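You operate a simulated robot arm through the tools that you are given. There is no shell and no other tool. Be economical: measure what you need, move in short steps, check, and stop when the job is done.

The job below is to be done with a simulated robot arm. You get a single attempt, and the scene is never put back.

JOB
Take the orange cloth and leave it on the blue tile.
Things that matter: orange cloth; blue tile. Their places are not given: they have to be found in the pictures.

It is judged by the outcome, as a careful person would: the job done as asked, and still so three seconds after it is handed in. It fails if anything else is knocked over, pushed out of place, dropped, spilled or broken. Flat cloth is picked up by pressing the open fingertips on it (5 to 10 N) and closing them slowly along it; thin cloth reads only 2 to 8 mm in the jaws.

ROBOT AND FRAMES
A 6-joint arm with a two-finger parallel gripper, fixed in place. Base frame: the origin is at the foot of the arm, x ahead of it, y to its left, z up; the work surface is at about z = 0.8. Lengths are in m, angles in rad, forces in N, time in s.
With the tool pointing down near the work surface it reaches from about 0.24 to 0.64 m from the base axis. Its first joint turns from -1.152 to 1.152 rad. Payload 2.7 kg.
Tool frame: the origin (TCP) lies between the finger pads and is the grasp point; the fingertips stand 0.023 m ahead of it; z points along the fingers, y is the line along which they close. Largest opening 0.094 m; finger width 0.038, thickness 0.01; the body of the gripper, 0.054 by 0.096 m, starts 0.039 m behind the TCP.
Orientation is told as [roll, pitch, yaw] about the base's x, y, z axes, in that order, counted from this pose: with the fingers straight down and closing along the base's y, the tool's x points along the base's -x, its y along +y and its z along -z.

CONTROLS
- The arm moves only by the tool nudge_tool. Its argument "series" is a list that holds one entry, the list of rows, each a list of 7 numbers: the shift along the tool's x, y, z in m, then the turn, a rotation vector about the tool's x, y, z in degrees, then the finger opening in m, from 0 to 0.094. In form: [[[x, y, z, wx, wy, wz, jaw], ...]]. A call has 1 to 8 rows; each row shifts and turns the commanded pose from where the row before left it, along the tool's axes as they then stand. A row lasts 0.2 s, in which the tool goes at most 0.05 m and 0.15 rad; a call with a longer step from one row to the next is refused whole, and so is a gripper value outside its range. Where a pose cannot be reached the arm comes as near as it can. A force on the tool above 40 N (or 10 N above the force at the start of the call, whichever is more), or a blocked arm, ends the call early, and 0.2 s more pass. Each finger travels about 0.045 m/s and halts on what it meets, pressing with about 20 N; the grip force reading is that of the motor and also rises with nothing between the fingers. The clock runs only during rows and for 0.2 s after the last one: add rows that do not move to give the fingers time. It gives the time, the measured TCP pose, the force on the tool (base axes), the opening and the grip force at its end, in the units of the frame above (readings bear some noise), and new pictures: "views" is both (left out), scene, wrist or none.
- Cameras (640 x 400 px; columns grow to the right, rows downward): "scene" is fixed at [0.0585, -0.4195, 1.4096]; the picture's right is [0.91, -0.42, 0.00], its down [-0.22, -0.47, -0.85] and it looks along [0.36, 0.78, -0.52] (base axes); focal length 369 px, centre (320, 200). "wrist" rides on the gripper at [-0.039, 0, -0.044] in the tool frame; the picture's right is [0.00, -1.00, 0.00], its down [0.97, 0.00, -0.24] and it looks along [0.24, 0.00, 0.97] (tool axes); focal length 218 px, centre (320, 200).
- pixel_to_xyz(camera, pixels): there is no depth. For up to 12 entries [column, row, z] of the newest picture of that camera ("zoom" is the newest enlarged one), the place [x, y] in the base frame at which the ray of that pixel passes the height z, good to about 0.002 m. No time passes.
- inspect(camera, box): a new picture of the part [left, top, right, bottom] of that camera's present view, enlarged. No time passes.
- job_done(): hands the job in; it is judged then, once.

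Keep the steps short. Do not move on a guess: measure, check each grasp and each placing, and mend mistakes. In all there are 60 turns and 150 pictures (those below and enlarged ones count). Leave the gripper open and the arm clear of the work at the hand-in unless told otherwise, and finish with a single line.

The tools are called after "Emit:" by a JSON object that holds its "name" and its "arguments". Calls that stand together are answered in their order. nudge_tool: Moves the arm, as the interface text tells. Its arguments: {"type":"object","properties":{"series":{"type":"array","items":{"type":"array","items":{"type":"array","items":{"type":"number"}}}},"views":{"type":"string","enum":["both","scene","wrist","none"]}},"required":["series"]} The other tools are called the same way: pixel_to_xyz (camera, pixels) gives the place at which the rays of pixels pass given heights; inspect (camera, box) takes an enlarged picture of a part of a camera's view; job_done () hands the job in.

At the start:

```text
t: 0.0
tcp_pos: [0.2957, 0.3715, 1.0418]
tool_rot: [0.001, 0.001, 0.0]
wrist_force: [-0.3, -0.9, -0.5]
grip_width: 0.0936
grip_force: 0.0
```

scene: 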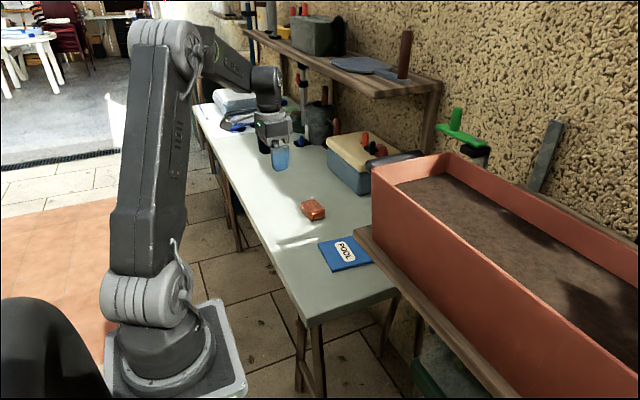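
wrist: 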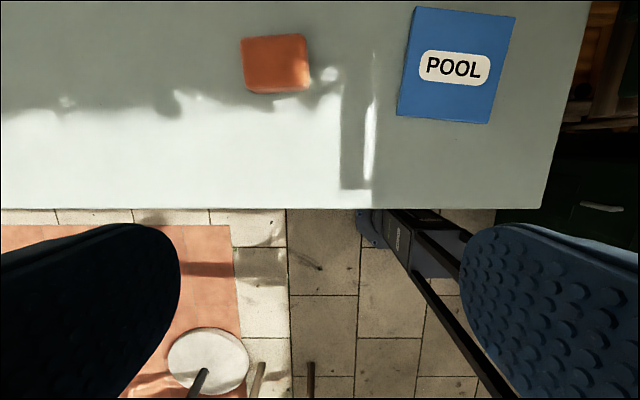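

I see an orange piece near wrist (275,62) and the blue "POOL" tile near (457,65). I'll enlarge the scene view and measure both in the wrist picture.

Emit:
{"name": "inspect", "arguments": {"camera": "scene", "box": [240, 160, 400, 290]}}

Emit:
{"name": "inspect", "arguments": {"camera": "wrist", "box": [220, 0, 540, 200]}}

Emit:
{"name": "pixel_to_xyz", "arguments": {"camera": "wrist", "pixels": [[241, 38, 0.8], [305, 34, 0.8], [310, 88, 0.8], [250, 93, 0.8], [275, 62, 0.8], [416, 7, 0.8], [516, 17, 0.8], [490, 123, 0.8], [397, 114, 0.8], [457, 65, 0.8]]}}

Emit:
{"name": "pixel_to_xyz", "arguments": {"camera": "scene", "pixels": [[313, 221, 0.8], [313, 203, 0.82], [345, 254, 0.8]]}}

```text
3.08 times, centred on (320, 225) of scene
```

zoom: 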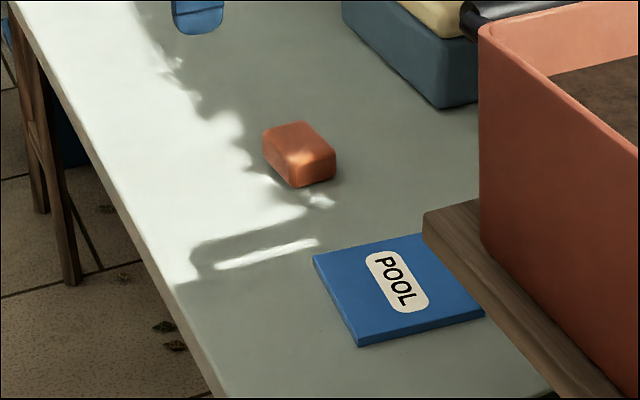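

```text
2.00 times, centred on (380, 100) of wrist
```

zoom: 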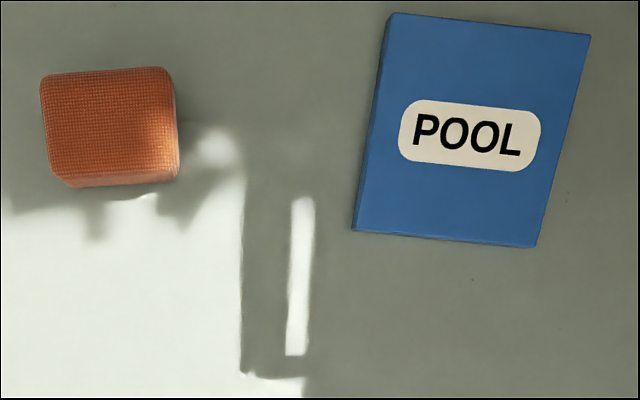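

```text
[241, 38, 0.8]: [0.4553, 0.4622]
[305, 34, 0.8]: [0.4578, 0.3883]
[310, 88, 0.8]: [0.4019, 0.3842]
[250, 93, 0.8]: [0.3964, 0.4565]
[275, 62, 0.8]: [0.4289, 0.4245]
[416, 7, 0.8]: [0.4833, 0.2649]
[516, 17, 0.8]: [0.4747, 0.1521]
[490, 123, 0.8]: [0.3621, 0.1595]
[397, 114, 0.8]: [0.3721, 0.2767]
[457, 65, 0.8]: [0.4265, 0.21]
```

```text
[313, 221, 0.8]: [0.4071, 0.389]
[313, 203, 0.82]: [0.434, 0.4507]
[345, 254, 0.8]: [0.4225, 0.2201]
```

The cloth is a folded pad about 6.6 × 5.2 cm and roughly 3 cm high, near (0.43, 0.42). The tile is near (0.42, 0.21). I'll move closer above the pad, staying high, to measure better.

Emit:
{"name": "nudge_tool", "arguments": {"series": [[[-0.025, 0.01, 0.02, 0, 0, 0, 0.094], [-0.025, 0.01, 0.02, 0, 0, 0, 0.094], [-0.025, 0.01, 0.02, 0, 0, 0, 0.094], [-0.015, 0.01, 0.02, 0, 0, 0, 0.094], [0, 0, 0, 0, 0, 0, 0.094]]]}}

Emit:
{"name": "pixel_to_xyz", "arguments": {"camera": "scene", "pixels": [[350, 195, 0.8], [371, 192, 0.8], [356, 228, 0.9], [356, 228, 0.8], [446, 330, 0.9]]}}

```text
t: 1.2
tcp_pos: [0.3858, 0.4124, 0.9609]
tool_rot: [0.0, -0.002, 0.001]
wrist_force: [0.3, -0.1, -0.5]
grip_width: 0.094
grip_force: 0.1
```

scene: 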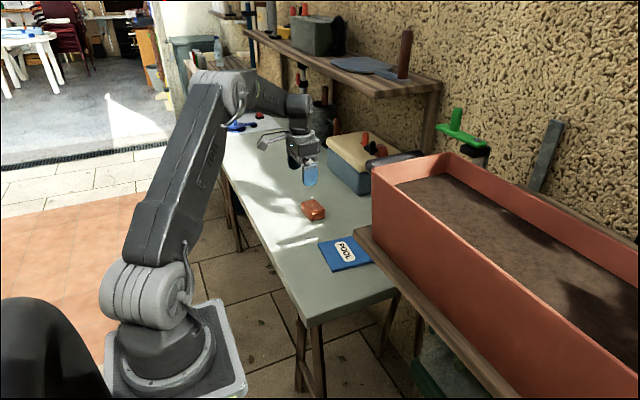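
wrist: 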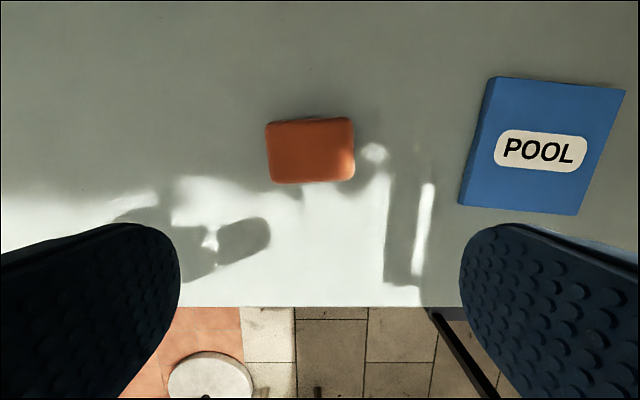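

```text
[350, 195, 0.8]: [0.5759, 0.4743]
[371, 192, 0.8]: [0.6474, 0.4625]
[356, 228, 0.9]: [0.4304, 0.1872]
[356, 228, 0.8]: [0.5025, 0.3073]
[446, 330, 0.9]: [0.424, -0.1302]
```

Now the pad is at wrist (265–355, 117–185). I'll measure its top corners at a few heights.

Emit:
{"name": "inspect", "arguments": {"camera": "wrist", "box": [230, 90, 390, 210]}}

Emit:
{"name": "pixel_to_xyz", "arguments": {"camera": "wrist", "pixels": [[265, 123, 0.8], [265, 123, 0.83], [353, 117, 0.83], [355, 180, 0.83], [272, 184, 0.83], [310, 151, 0.82], [310, 151, 0.83], [490, 78, 0.81], [625, 90, 0.81], [579, 215, 0.81], [460, 206, 0.81]]}}

Emit:
{"name": "inspect", "arguments": {"camera": "scene", "box": [280, 180, 360, 230]}}

```text
3.33 times, centred on (310, 150) of wrist
```

zoom: 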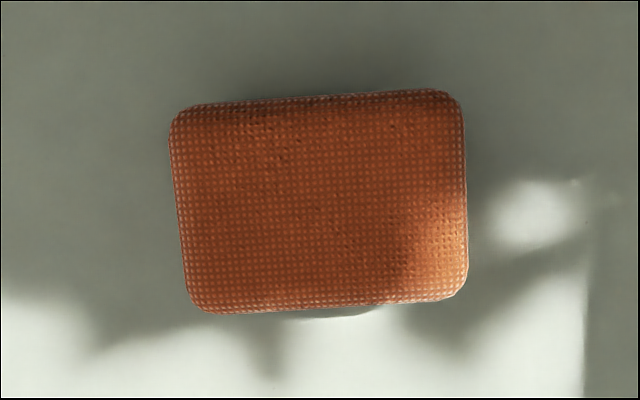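

```text
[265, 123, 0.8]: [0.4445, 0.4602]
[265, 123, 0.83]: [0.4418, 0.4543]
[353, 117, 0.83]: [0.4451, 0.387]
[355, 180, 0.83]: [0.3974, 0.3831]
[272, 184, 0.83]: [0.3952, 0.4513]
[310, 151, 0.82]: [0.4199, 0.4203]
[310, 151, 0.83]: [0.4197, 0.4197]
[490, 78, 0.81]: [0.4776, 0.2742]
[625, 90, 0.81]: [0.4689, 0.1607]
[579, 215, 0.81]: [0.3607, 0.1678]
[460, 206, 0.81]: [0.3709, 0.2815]
```

```text
8.00 times, centred on (320, 205) of scene
```

zoom: 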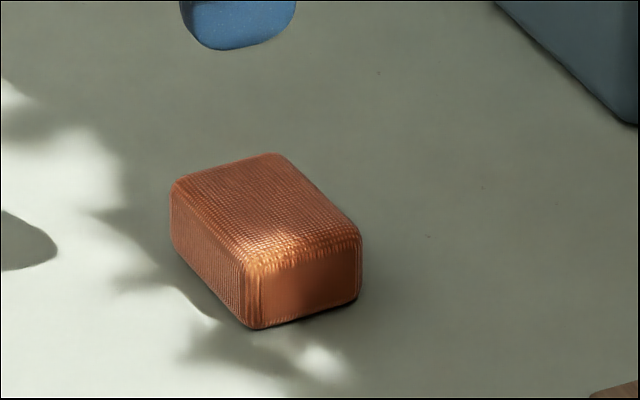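

The pad's centre is about (0.420, 0.419), turned about +2.5°, 6.8 cm along y, so it fits the open jaws. Next I'll go above it with tips still clear (TCP z ≈ 0.875) and align.

Emit:
{"name": "nudge_tool", "arguments": {"series": [[[-0.017, 0.0035, 0.01, 0, 0, -2.5, 0.094], [-0.017, 0.0035, 0.02, 0, 0, 0, 0.094], [0, 0, 0.03, 0, 0, 0, 0.094], [0, 0, 0.026, 0, 0, 0, 0.094], [0, 0, 0, 0, 0, 0, 0.094]]]}}

```text
t: 2.4
tcp_pos: [0.4187, 0.4213, 0.8745]
tool_rot: [0.001, 0.001, 0.042]
wrist_force: [-0.6, 0.7, 0.3]
grip_width: 0.0937
grip_force: 0.0
```

scene: 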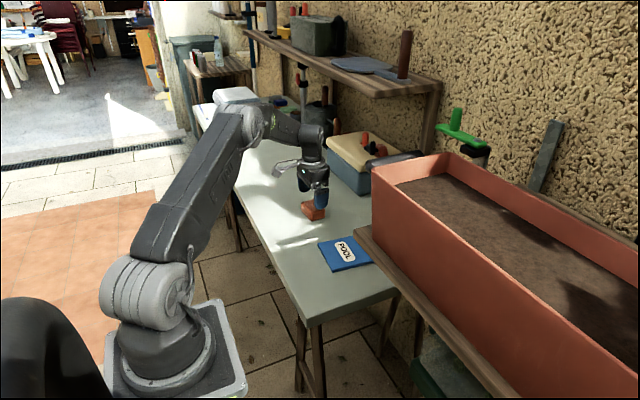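
wrist: 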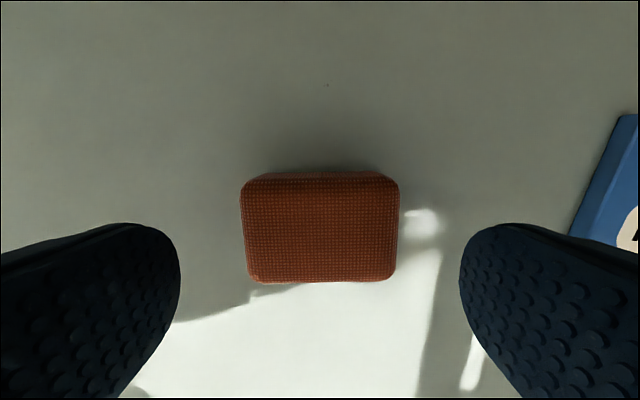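

The pad sits centred between the fingers (columns 241–398) and squared. I'll check its centre before lowering.

Emit:
{"name": "pixel_to_xyz", "arguments": {"camera": "wrist", "pixels": [[241, 182, 0.827], [398, 180, 0.827], [320, 172, 0.815], [320, 282, 0.827], [320, 182, 0.827]]}}

```text
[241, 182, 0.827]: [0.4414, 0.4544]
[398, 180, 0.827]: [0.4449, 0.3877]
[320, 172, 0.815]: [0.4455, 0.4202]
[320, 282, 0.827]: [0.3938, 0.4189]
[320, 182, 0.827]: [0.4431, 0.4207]
```

The centre is (0.419, 0.420), which matches the tool. I'll lower to TCP z ≈ 0.830, putting the tips about 7 mm above the table.

Emit:
{"name": "nudge_tool", "arguments": {"series": [[[0, 0, 0.015, 0, 0, 0, 0.094], [0, 0, 0.015, 0, 0, 0, 0.094], [0, 0, 0.01, 0, 0, 0, 0.094], [0, 0, 0.0045, 0, 0, 0, 0.094], [0, 0, 0, 0, 0, 0, 0.094]]]}}

```text
t: 3.6
tcp_pos: [0.4188, 0.4192, 0.8303]
tool_rot: [0.0, 0.0, 0.044]
wrist_force: [-0.9, -0.2, -0.3]
grip_width: 0.0939
grip_force: 0.0
```

scene: 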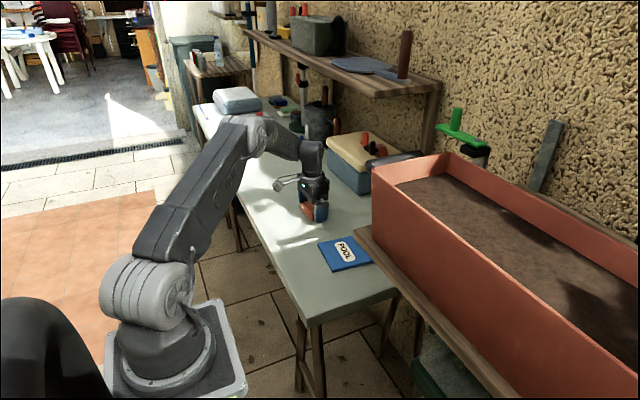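
wrist: 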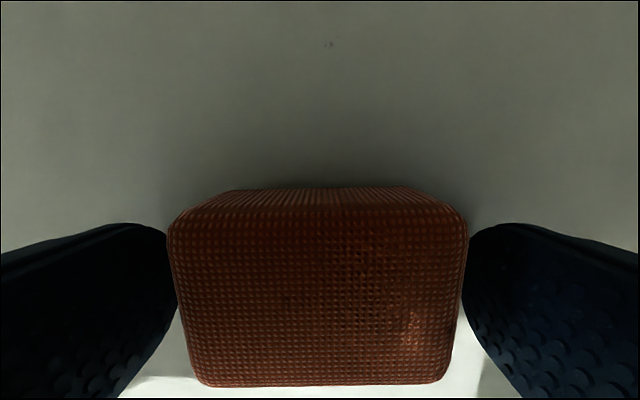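

No contact, and the fingers straddle the pad. I'll close slowly.

Emit:
{"name": "nudge_tool", "arguments": {"series": [[[0, 0, 0, 0, 0, 0, 0.08], [0, 0, 0, 0, 0, 0, 0.07], [0, 0, 0, 0, 0, 0, 0.062], [0, 0, 0, 0, 0, 0, 0.055], [0, 0, 0, 0, 0, 0, 0.05], [0, 0, 0, 0, 0, 0, 0.05]]]}}

```text
t: 5.0
tcp_pos: [0.4184, 0.4194, 0.8311]
tool_rot: [0.0, 0.0, 0.043]
wrist_force: [-1.2, -1.1, -0.1]
grip_width: 0.0694
grip_force: 20.1
```

scene: 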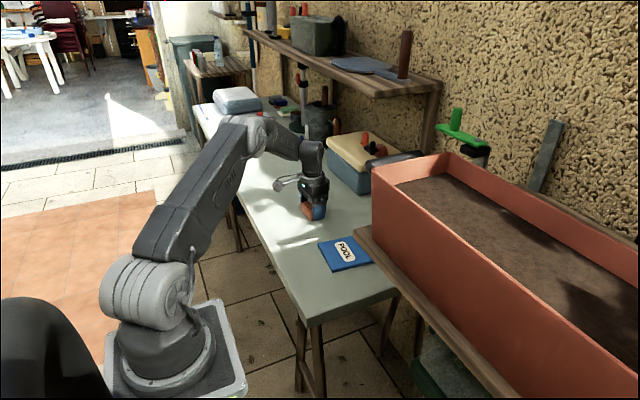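
wrist: 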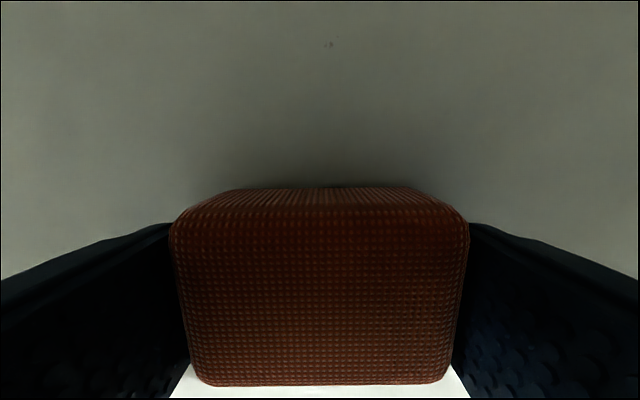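

The jaws stopped at 69 mm with 20 N, so the pad is held. I'll lift it about 8 cm.

Emit:
{"name": "nudge_tool", "arguments": {"series": [[[0, 0, -0.005, 0, 0, 0, 0.05], [0, 0, -0.015, 0, 0, 0, 0.05], [0, 0, -0.02, 0, 0, 0, 0.05], [0, 0, -0.02, 0, 0, 0, 0.05], [0, 0, -0.02, 0, 0, 0, 0.05], [0, 0, 0, 0, 0, 0, 0.05]]]}}

```text
t: 6.4
tcp_pos: [0.4192, 0.4199, 0.9108]
tool_rot: [0.0, -0.001, 0.044]
wrist_force: [0.0, 0.7, 0.3]
grip_width: 0.0693
grip_force: 19.5
```

scene: 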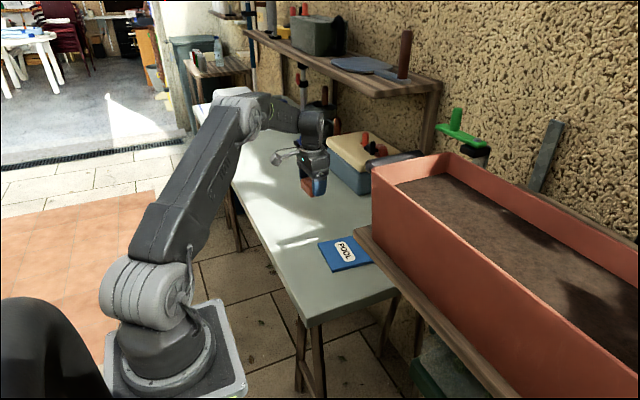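
wrist: 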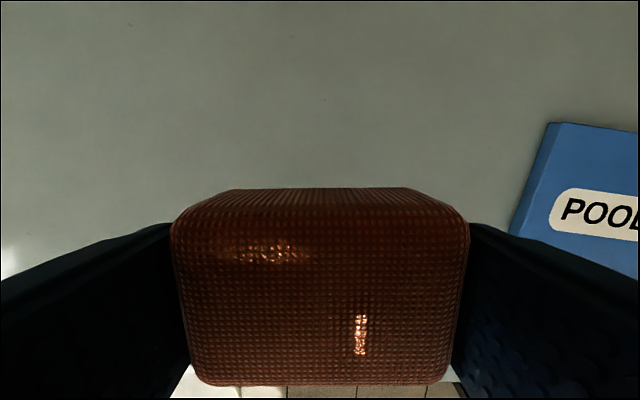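

The pad is lifted and held. The tile's centre is (0.4195, 0.221), turned about -5°. I'll turn to match and carry the pad over at this height.

Emit:
{"name": "nudge_tool", "arguments": {"series": [[[0, 0, 0, 0, 0, 7.5, 0.05], [-0.0029, -0.033, 0, 0, 0, 0, 0.05], [-0.0029, -0.033, 0, 0, 0, 0, 0.05], [-0.0029, -0.033, 0, 0, 0, 0, 0.05], [-0.0029, -0.033, 0, 0, 0, 0, 0.05], [-0.0029, -0.033, 0, 0, 0, 0, 0.05], [-0.0029, -0.033, 0, 0, 0, 0, 0.05], [0, 0, 0, 0, 0, 0, 0.05]]]}}

```text
t: 8.2
tcp_pos: [0.4179, 0.2219, 0.9111]
tool_rot: [0.001, -0.002, -0.085]
wrist_force: [0.1, -0.5, -0.7]
grip_width: 0.0693
grip_force: 19.9
```

scene: 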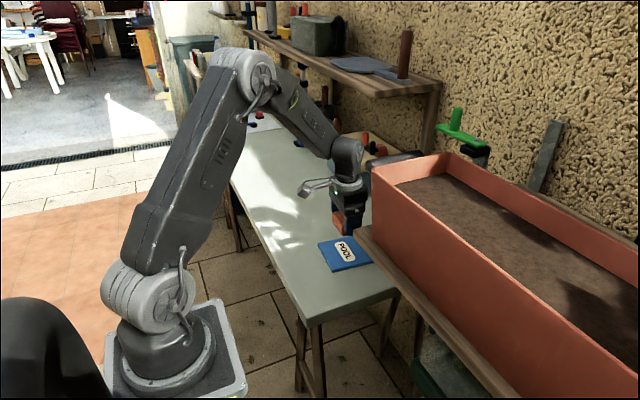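
wrist: 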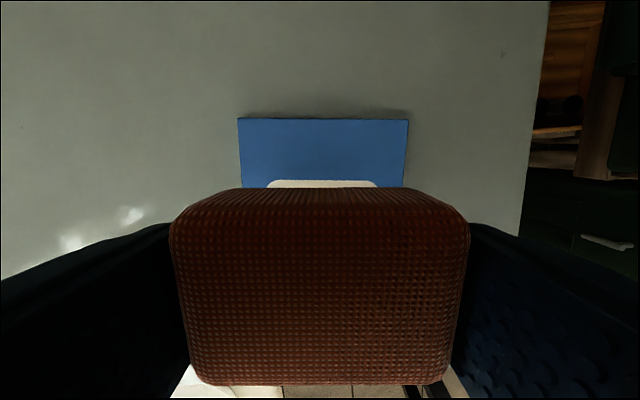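

The tile shows centred ahead of the pad (columns 238–408, edges parallel). I'll check the far edge position before lowering.

Emit:
{"name": "pixel_to_xyz", "arguments": {"camera": "wrist", "pixels": [[238, 119, 0.81], [408, 120, 0.81], [323, 120, 0.81]]}}

Emit:
{"name": "inspect", "arguments": {"camera": "scene", "box": [290, 130, 450, 290]}}

```text
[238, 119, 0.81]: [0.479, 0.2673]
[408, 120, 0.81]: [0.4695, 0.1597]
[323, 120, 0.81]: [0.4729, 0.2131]
```

```text
2.50 times, centred on (370, 210) of scene
```

zoom: 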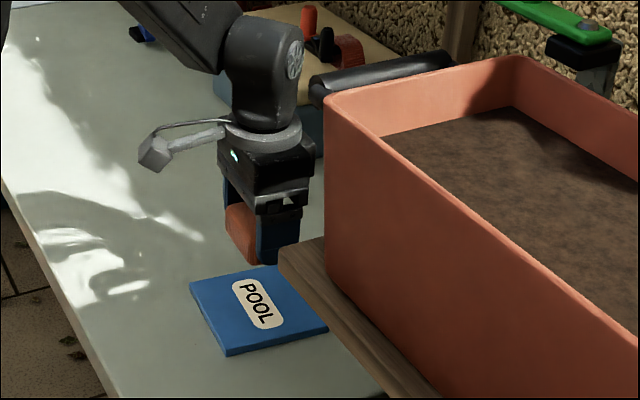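

The far edge midpoint is x ≈ 0.474, so the tile centre is ≈ 0.42 and the pad is above it. I'll lower to just above the tile (TCP z ≈ 0.846).

Emit:
{"name": "nudge_tool", "arguments": {"series": [[[0, 0, 0.02, 0, 0, 0, 0.05], [0, 0, 0.02, 0, 0, 0, 0.05], [0, 0, 0.015, 0, 0, 0, 0.05], [0, 0, 0.01, 0, 0, 0, 0.05], [0, 0, 0, 0, 0, 0, 0.05]]]}}

```text
t: 9.4
tcp_pos: [0.4191, 0.2202, 0.8466]
tool_rot: [0.001, 0.0, -0.088]
wrist_force: [-0.5, 0.1, -0.5]
grip_width: 0.0689
grip_force: 19.9
```

scene: 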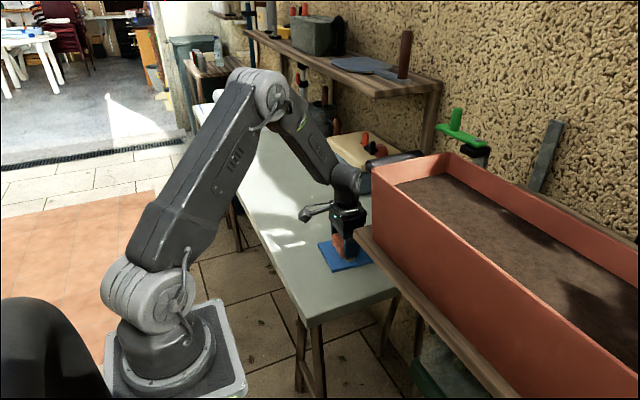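
wrist: 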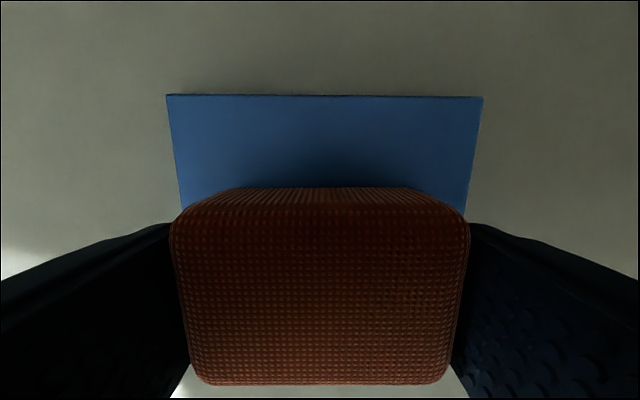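

No contact yet. I'll lower in 1–2 mm steps and watch the force.

Emit:
{"name": "nudge_tool", "arguments": {"series": [[[0, 0, 0.002, 0, 0, 0, 0.05], [0, 0, 0.001, 0, 0, 0, 0.05], [0, 0, 0.001, 0, 0, 0, 0.05], [0, 0, 0, 0, 0, 0, 0.05]]], "views": "none"}}

```text
t: 10.4
tcp_pos: [0.4202, 0.2215, 0.8425]
tool_rot: [0.002, 0.0, -0.087]
wrist_force: [-1.3, 0.0, -0.5]
grip_width: 0.0694
grip_force: 19.9
```

Still free. Two more millimetres.

Emit:
{"name": "nudge_tool", "arguments": {"series": [[[0, 0, 0.001, 0, 0, 0, 0.05], [0, 0, 0.001, 0, 0, 0, 0.05], [0, 0, 0, 0, 0, 0, 0.05]]], "views": "both"}}

```text
t: 11.2
tcp_pos: [0.4192, 0.2222, 0.8405]
tool_rot: [0.002, 0.002, -0.087]
wrist_force: [-4.0, -2.8, 12.1]
grip_width: 0.0692
grip_force: 20.1
```

scene: 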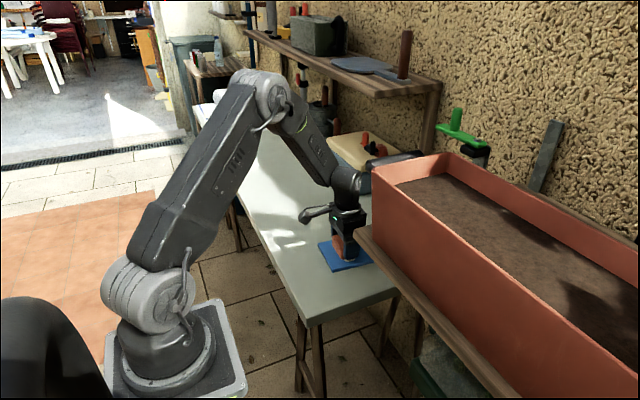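
wrist: 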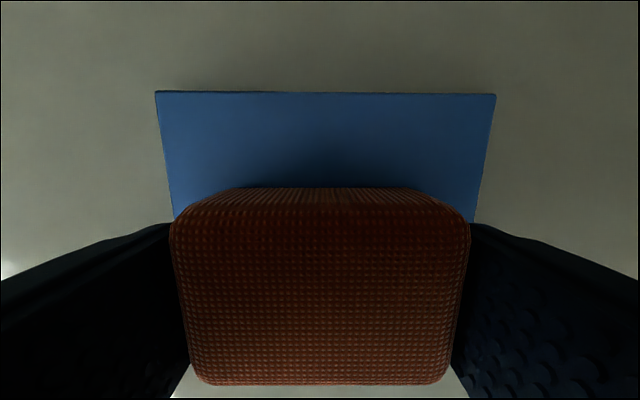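

Contact: 12 N upward, so the pad rests on the tile. I'll ease up 1 mm and open.

Emit:
{"name": "nudge_tool", "arguments": {"series": [[[0, 0, -0.001, 0, 0, 0, 0.05], [0, 0, 0, 0, 0, 0, 0.072], [0, 0, 0, 0, 0, 0, 0.08], [0, 0, 0, 0, 0, 0, 0.088], [0, 0, 0, 0, 0, 0, 0.092], [0, 0, 0, 0, 0, 0, 0.092]]]}}

```text
t: 12.6
tcp_pos: [0.4194, 0.2218, 0.8418]
tool_rot: [0.001, 0.001, -0.089]
wrist_force: [0.4, 0.1, -0.1]
grip_width: 0.0921
grip_force: 0.2
```

scene: 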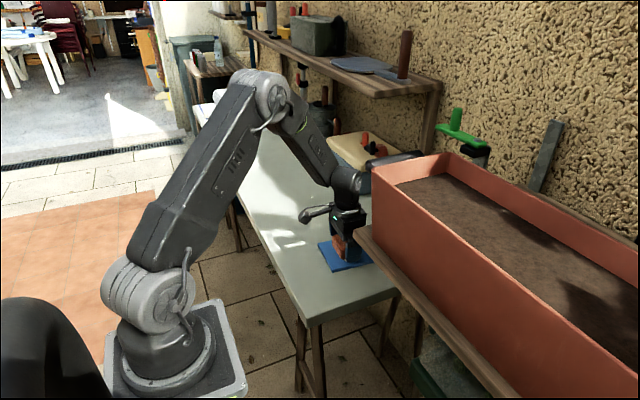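
wrist: 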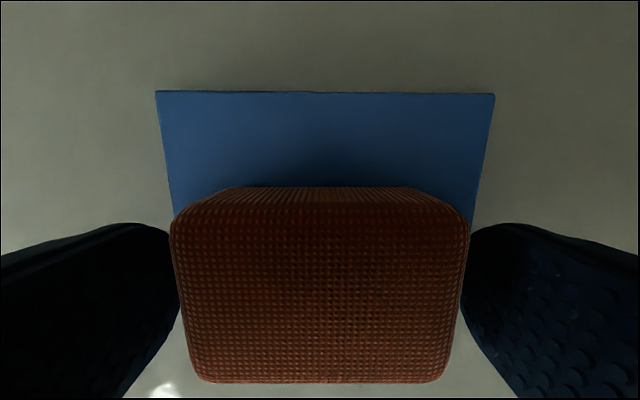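

Both fingers are clear of the pad. I'll rise straight up, slowly at first.

Emit:
{"name": "nudge_tool", "arguments": {"series": [[[0, 0, -0.01, 0, 0, 0, 0.094], [0, 0, -0.02, 0, 0, 0, 0.094], [0, 0, -0.03, 0, 0, 0, 0.094], [0, 0, -0.03, 0, 0, 0, 0.094], [0.02, 0, -0.03, 0, 0, 0, 0.094], [0.02, 0, -0.03, 0, 0, 0, 0.094], [0, 0, 0, 0, 0, 0, 0.094]]]}}

```text
t: 14.2
tcp_pos: [0.3791, 0.2243, 0.9913]
tool_rot: [0.002, 0.001, -0.087]
wrist_force: [0.0, 0.1, -0.2]
grip_width: 0.0939
grip_force: 0.1
```

scene: 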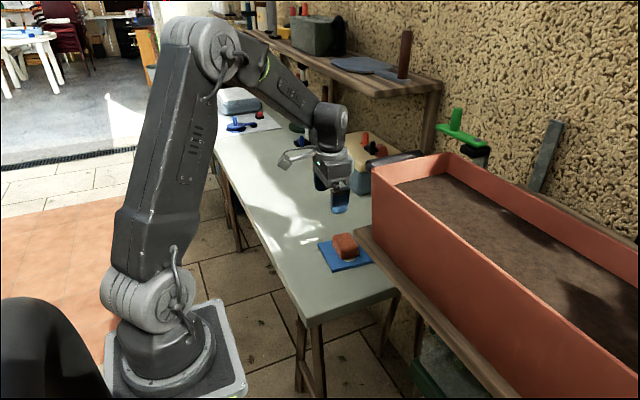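
wrist: 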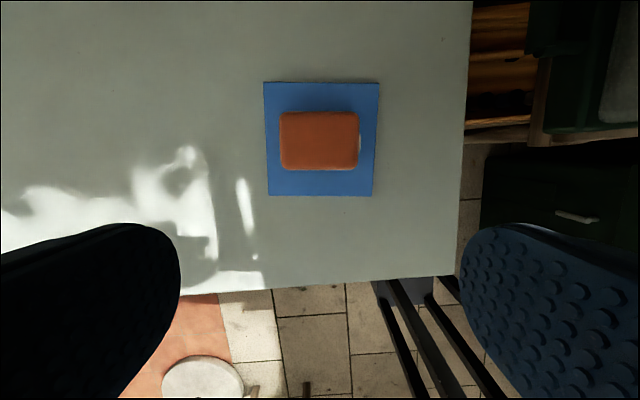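

The pad lies wholly on the tile (pad 280–358 × 111–170 inside tile 264–379 × 82–196), the gripper is open and the arm is clear. I'll hand in.

Emit:
{"name": "job_done", "arguments": {}}

```text
The job is handed in.
```

The orange cloth is on the blue tile, with the gripper open, the arm clear, and nothing else disturbed in the final pictures.
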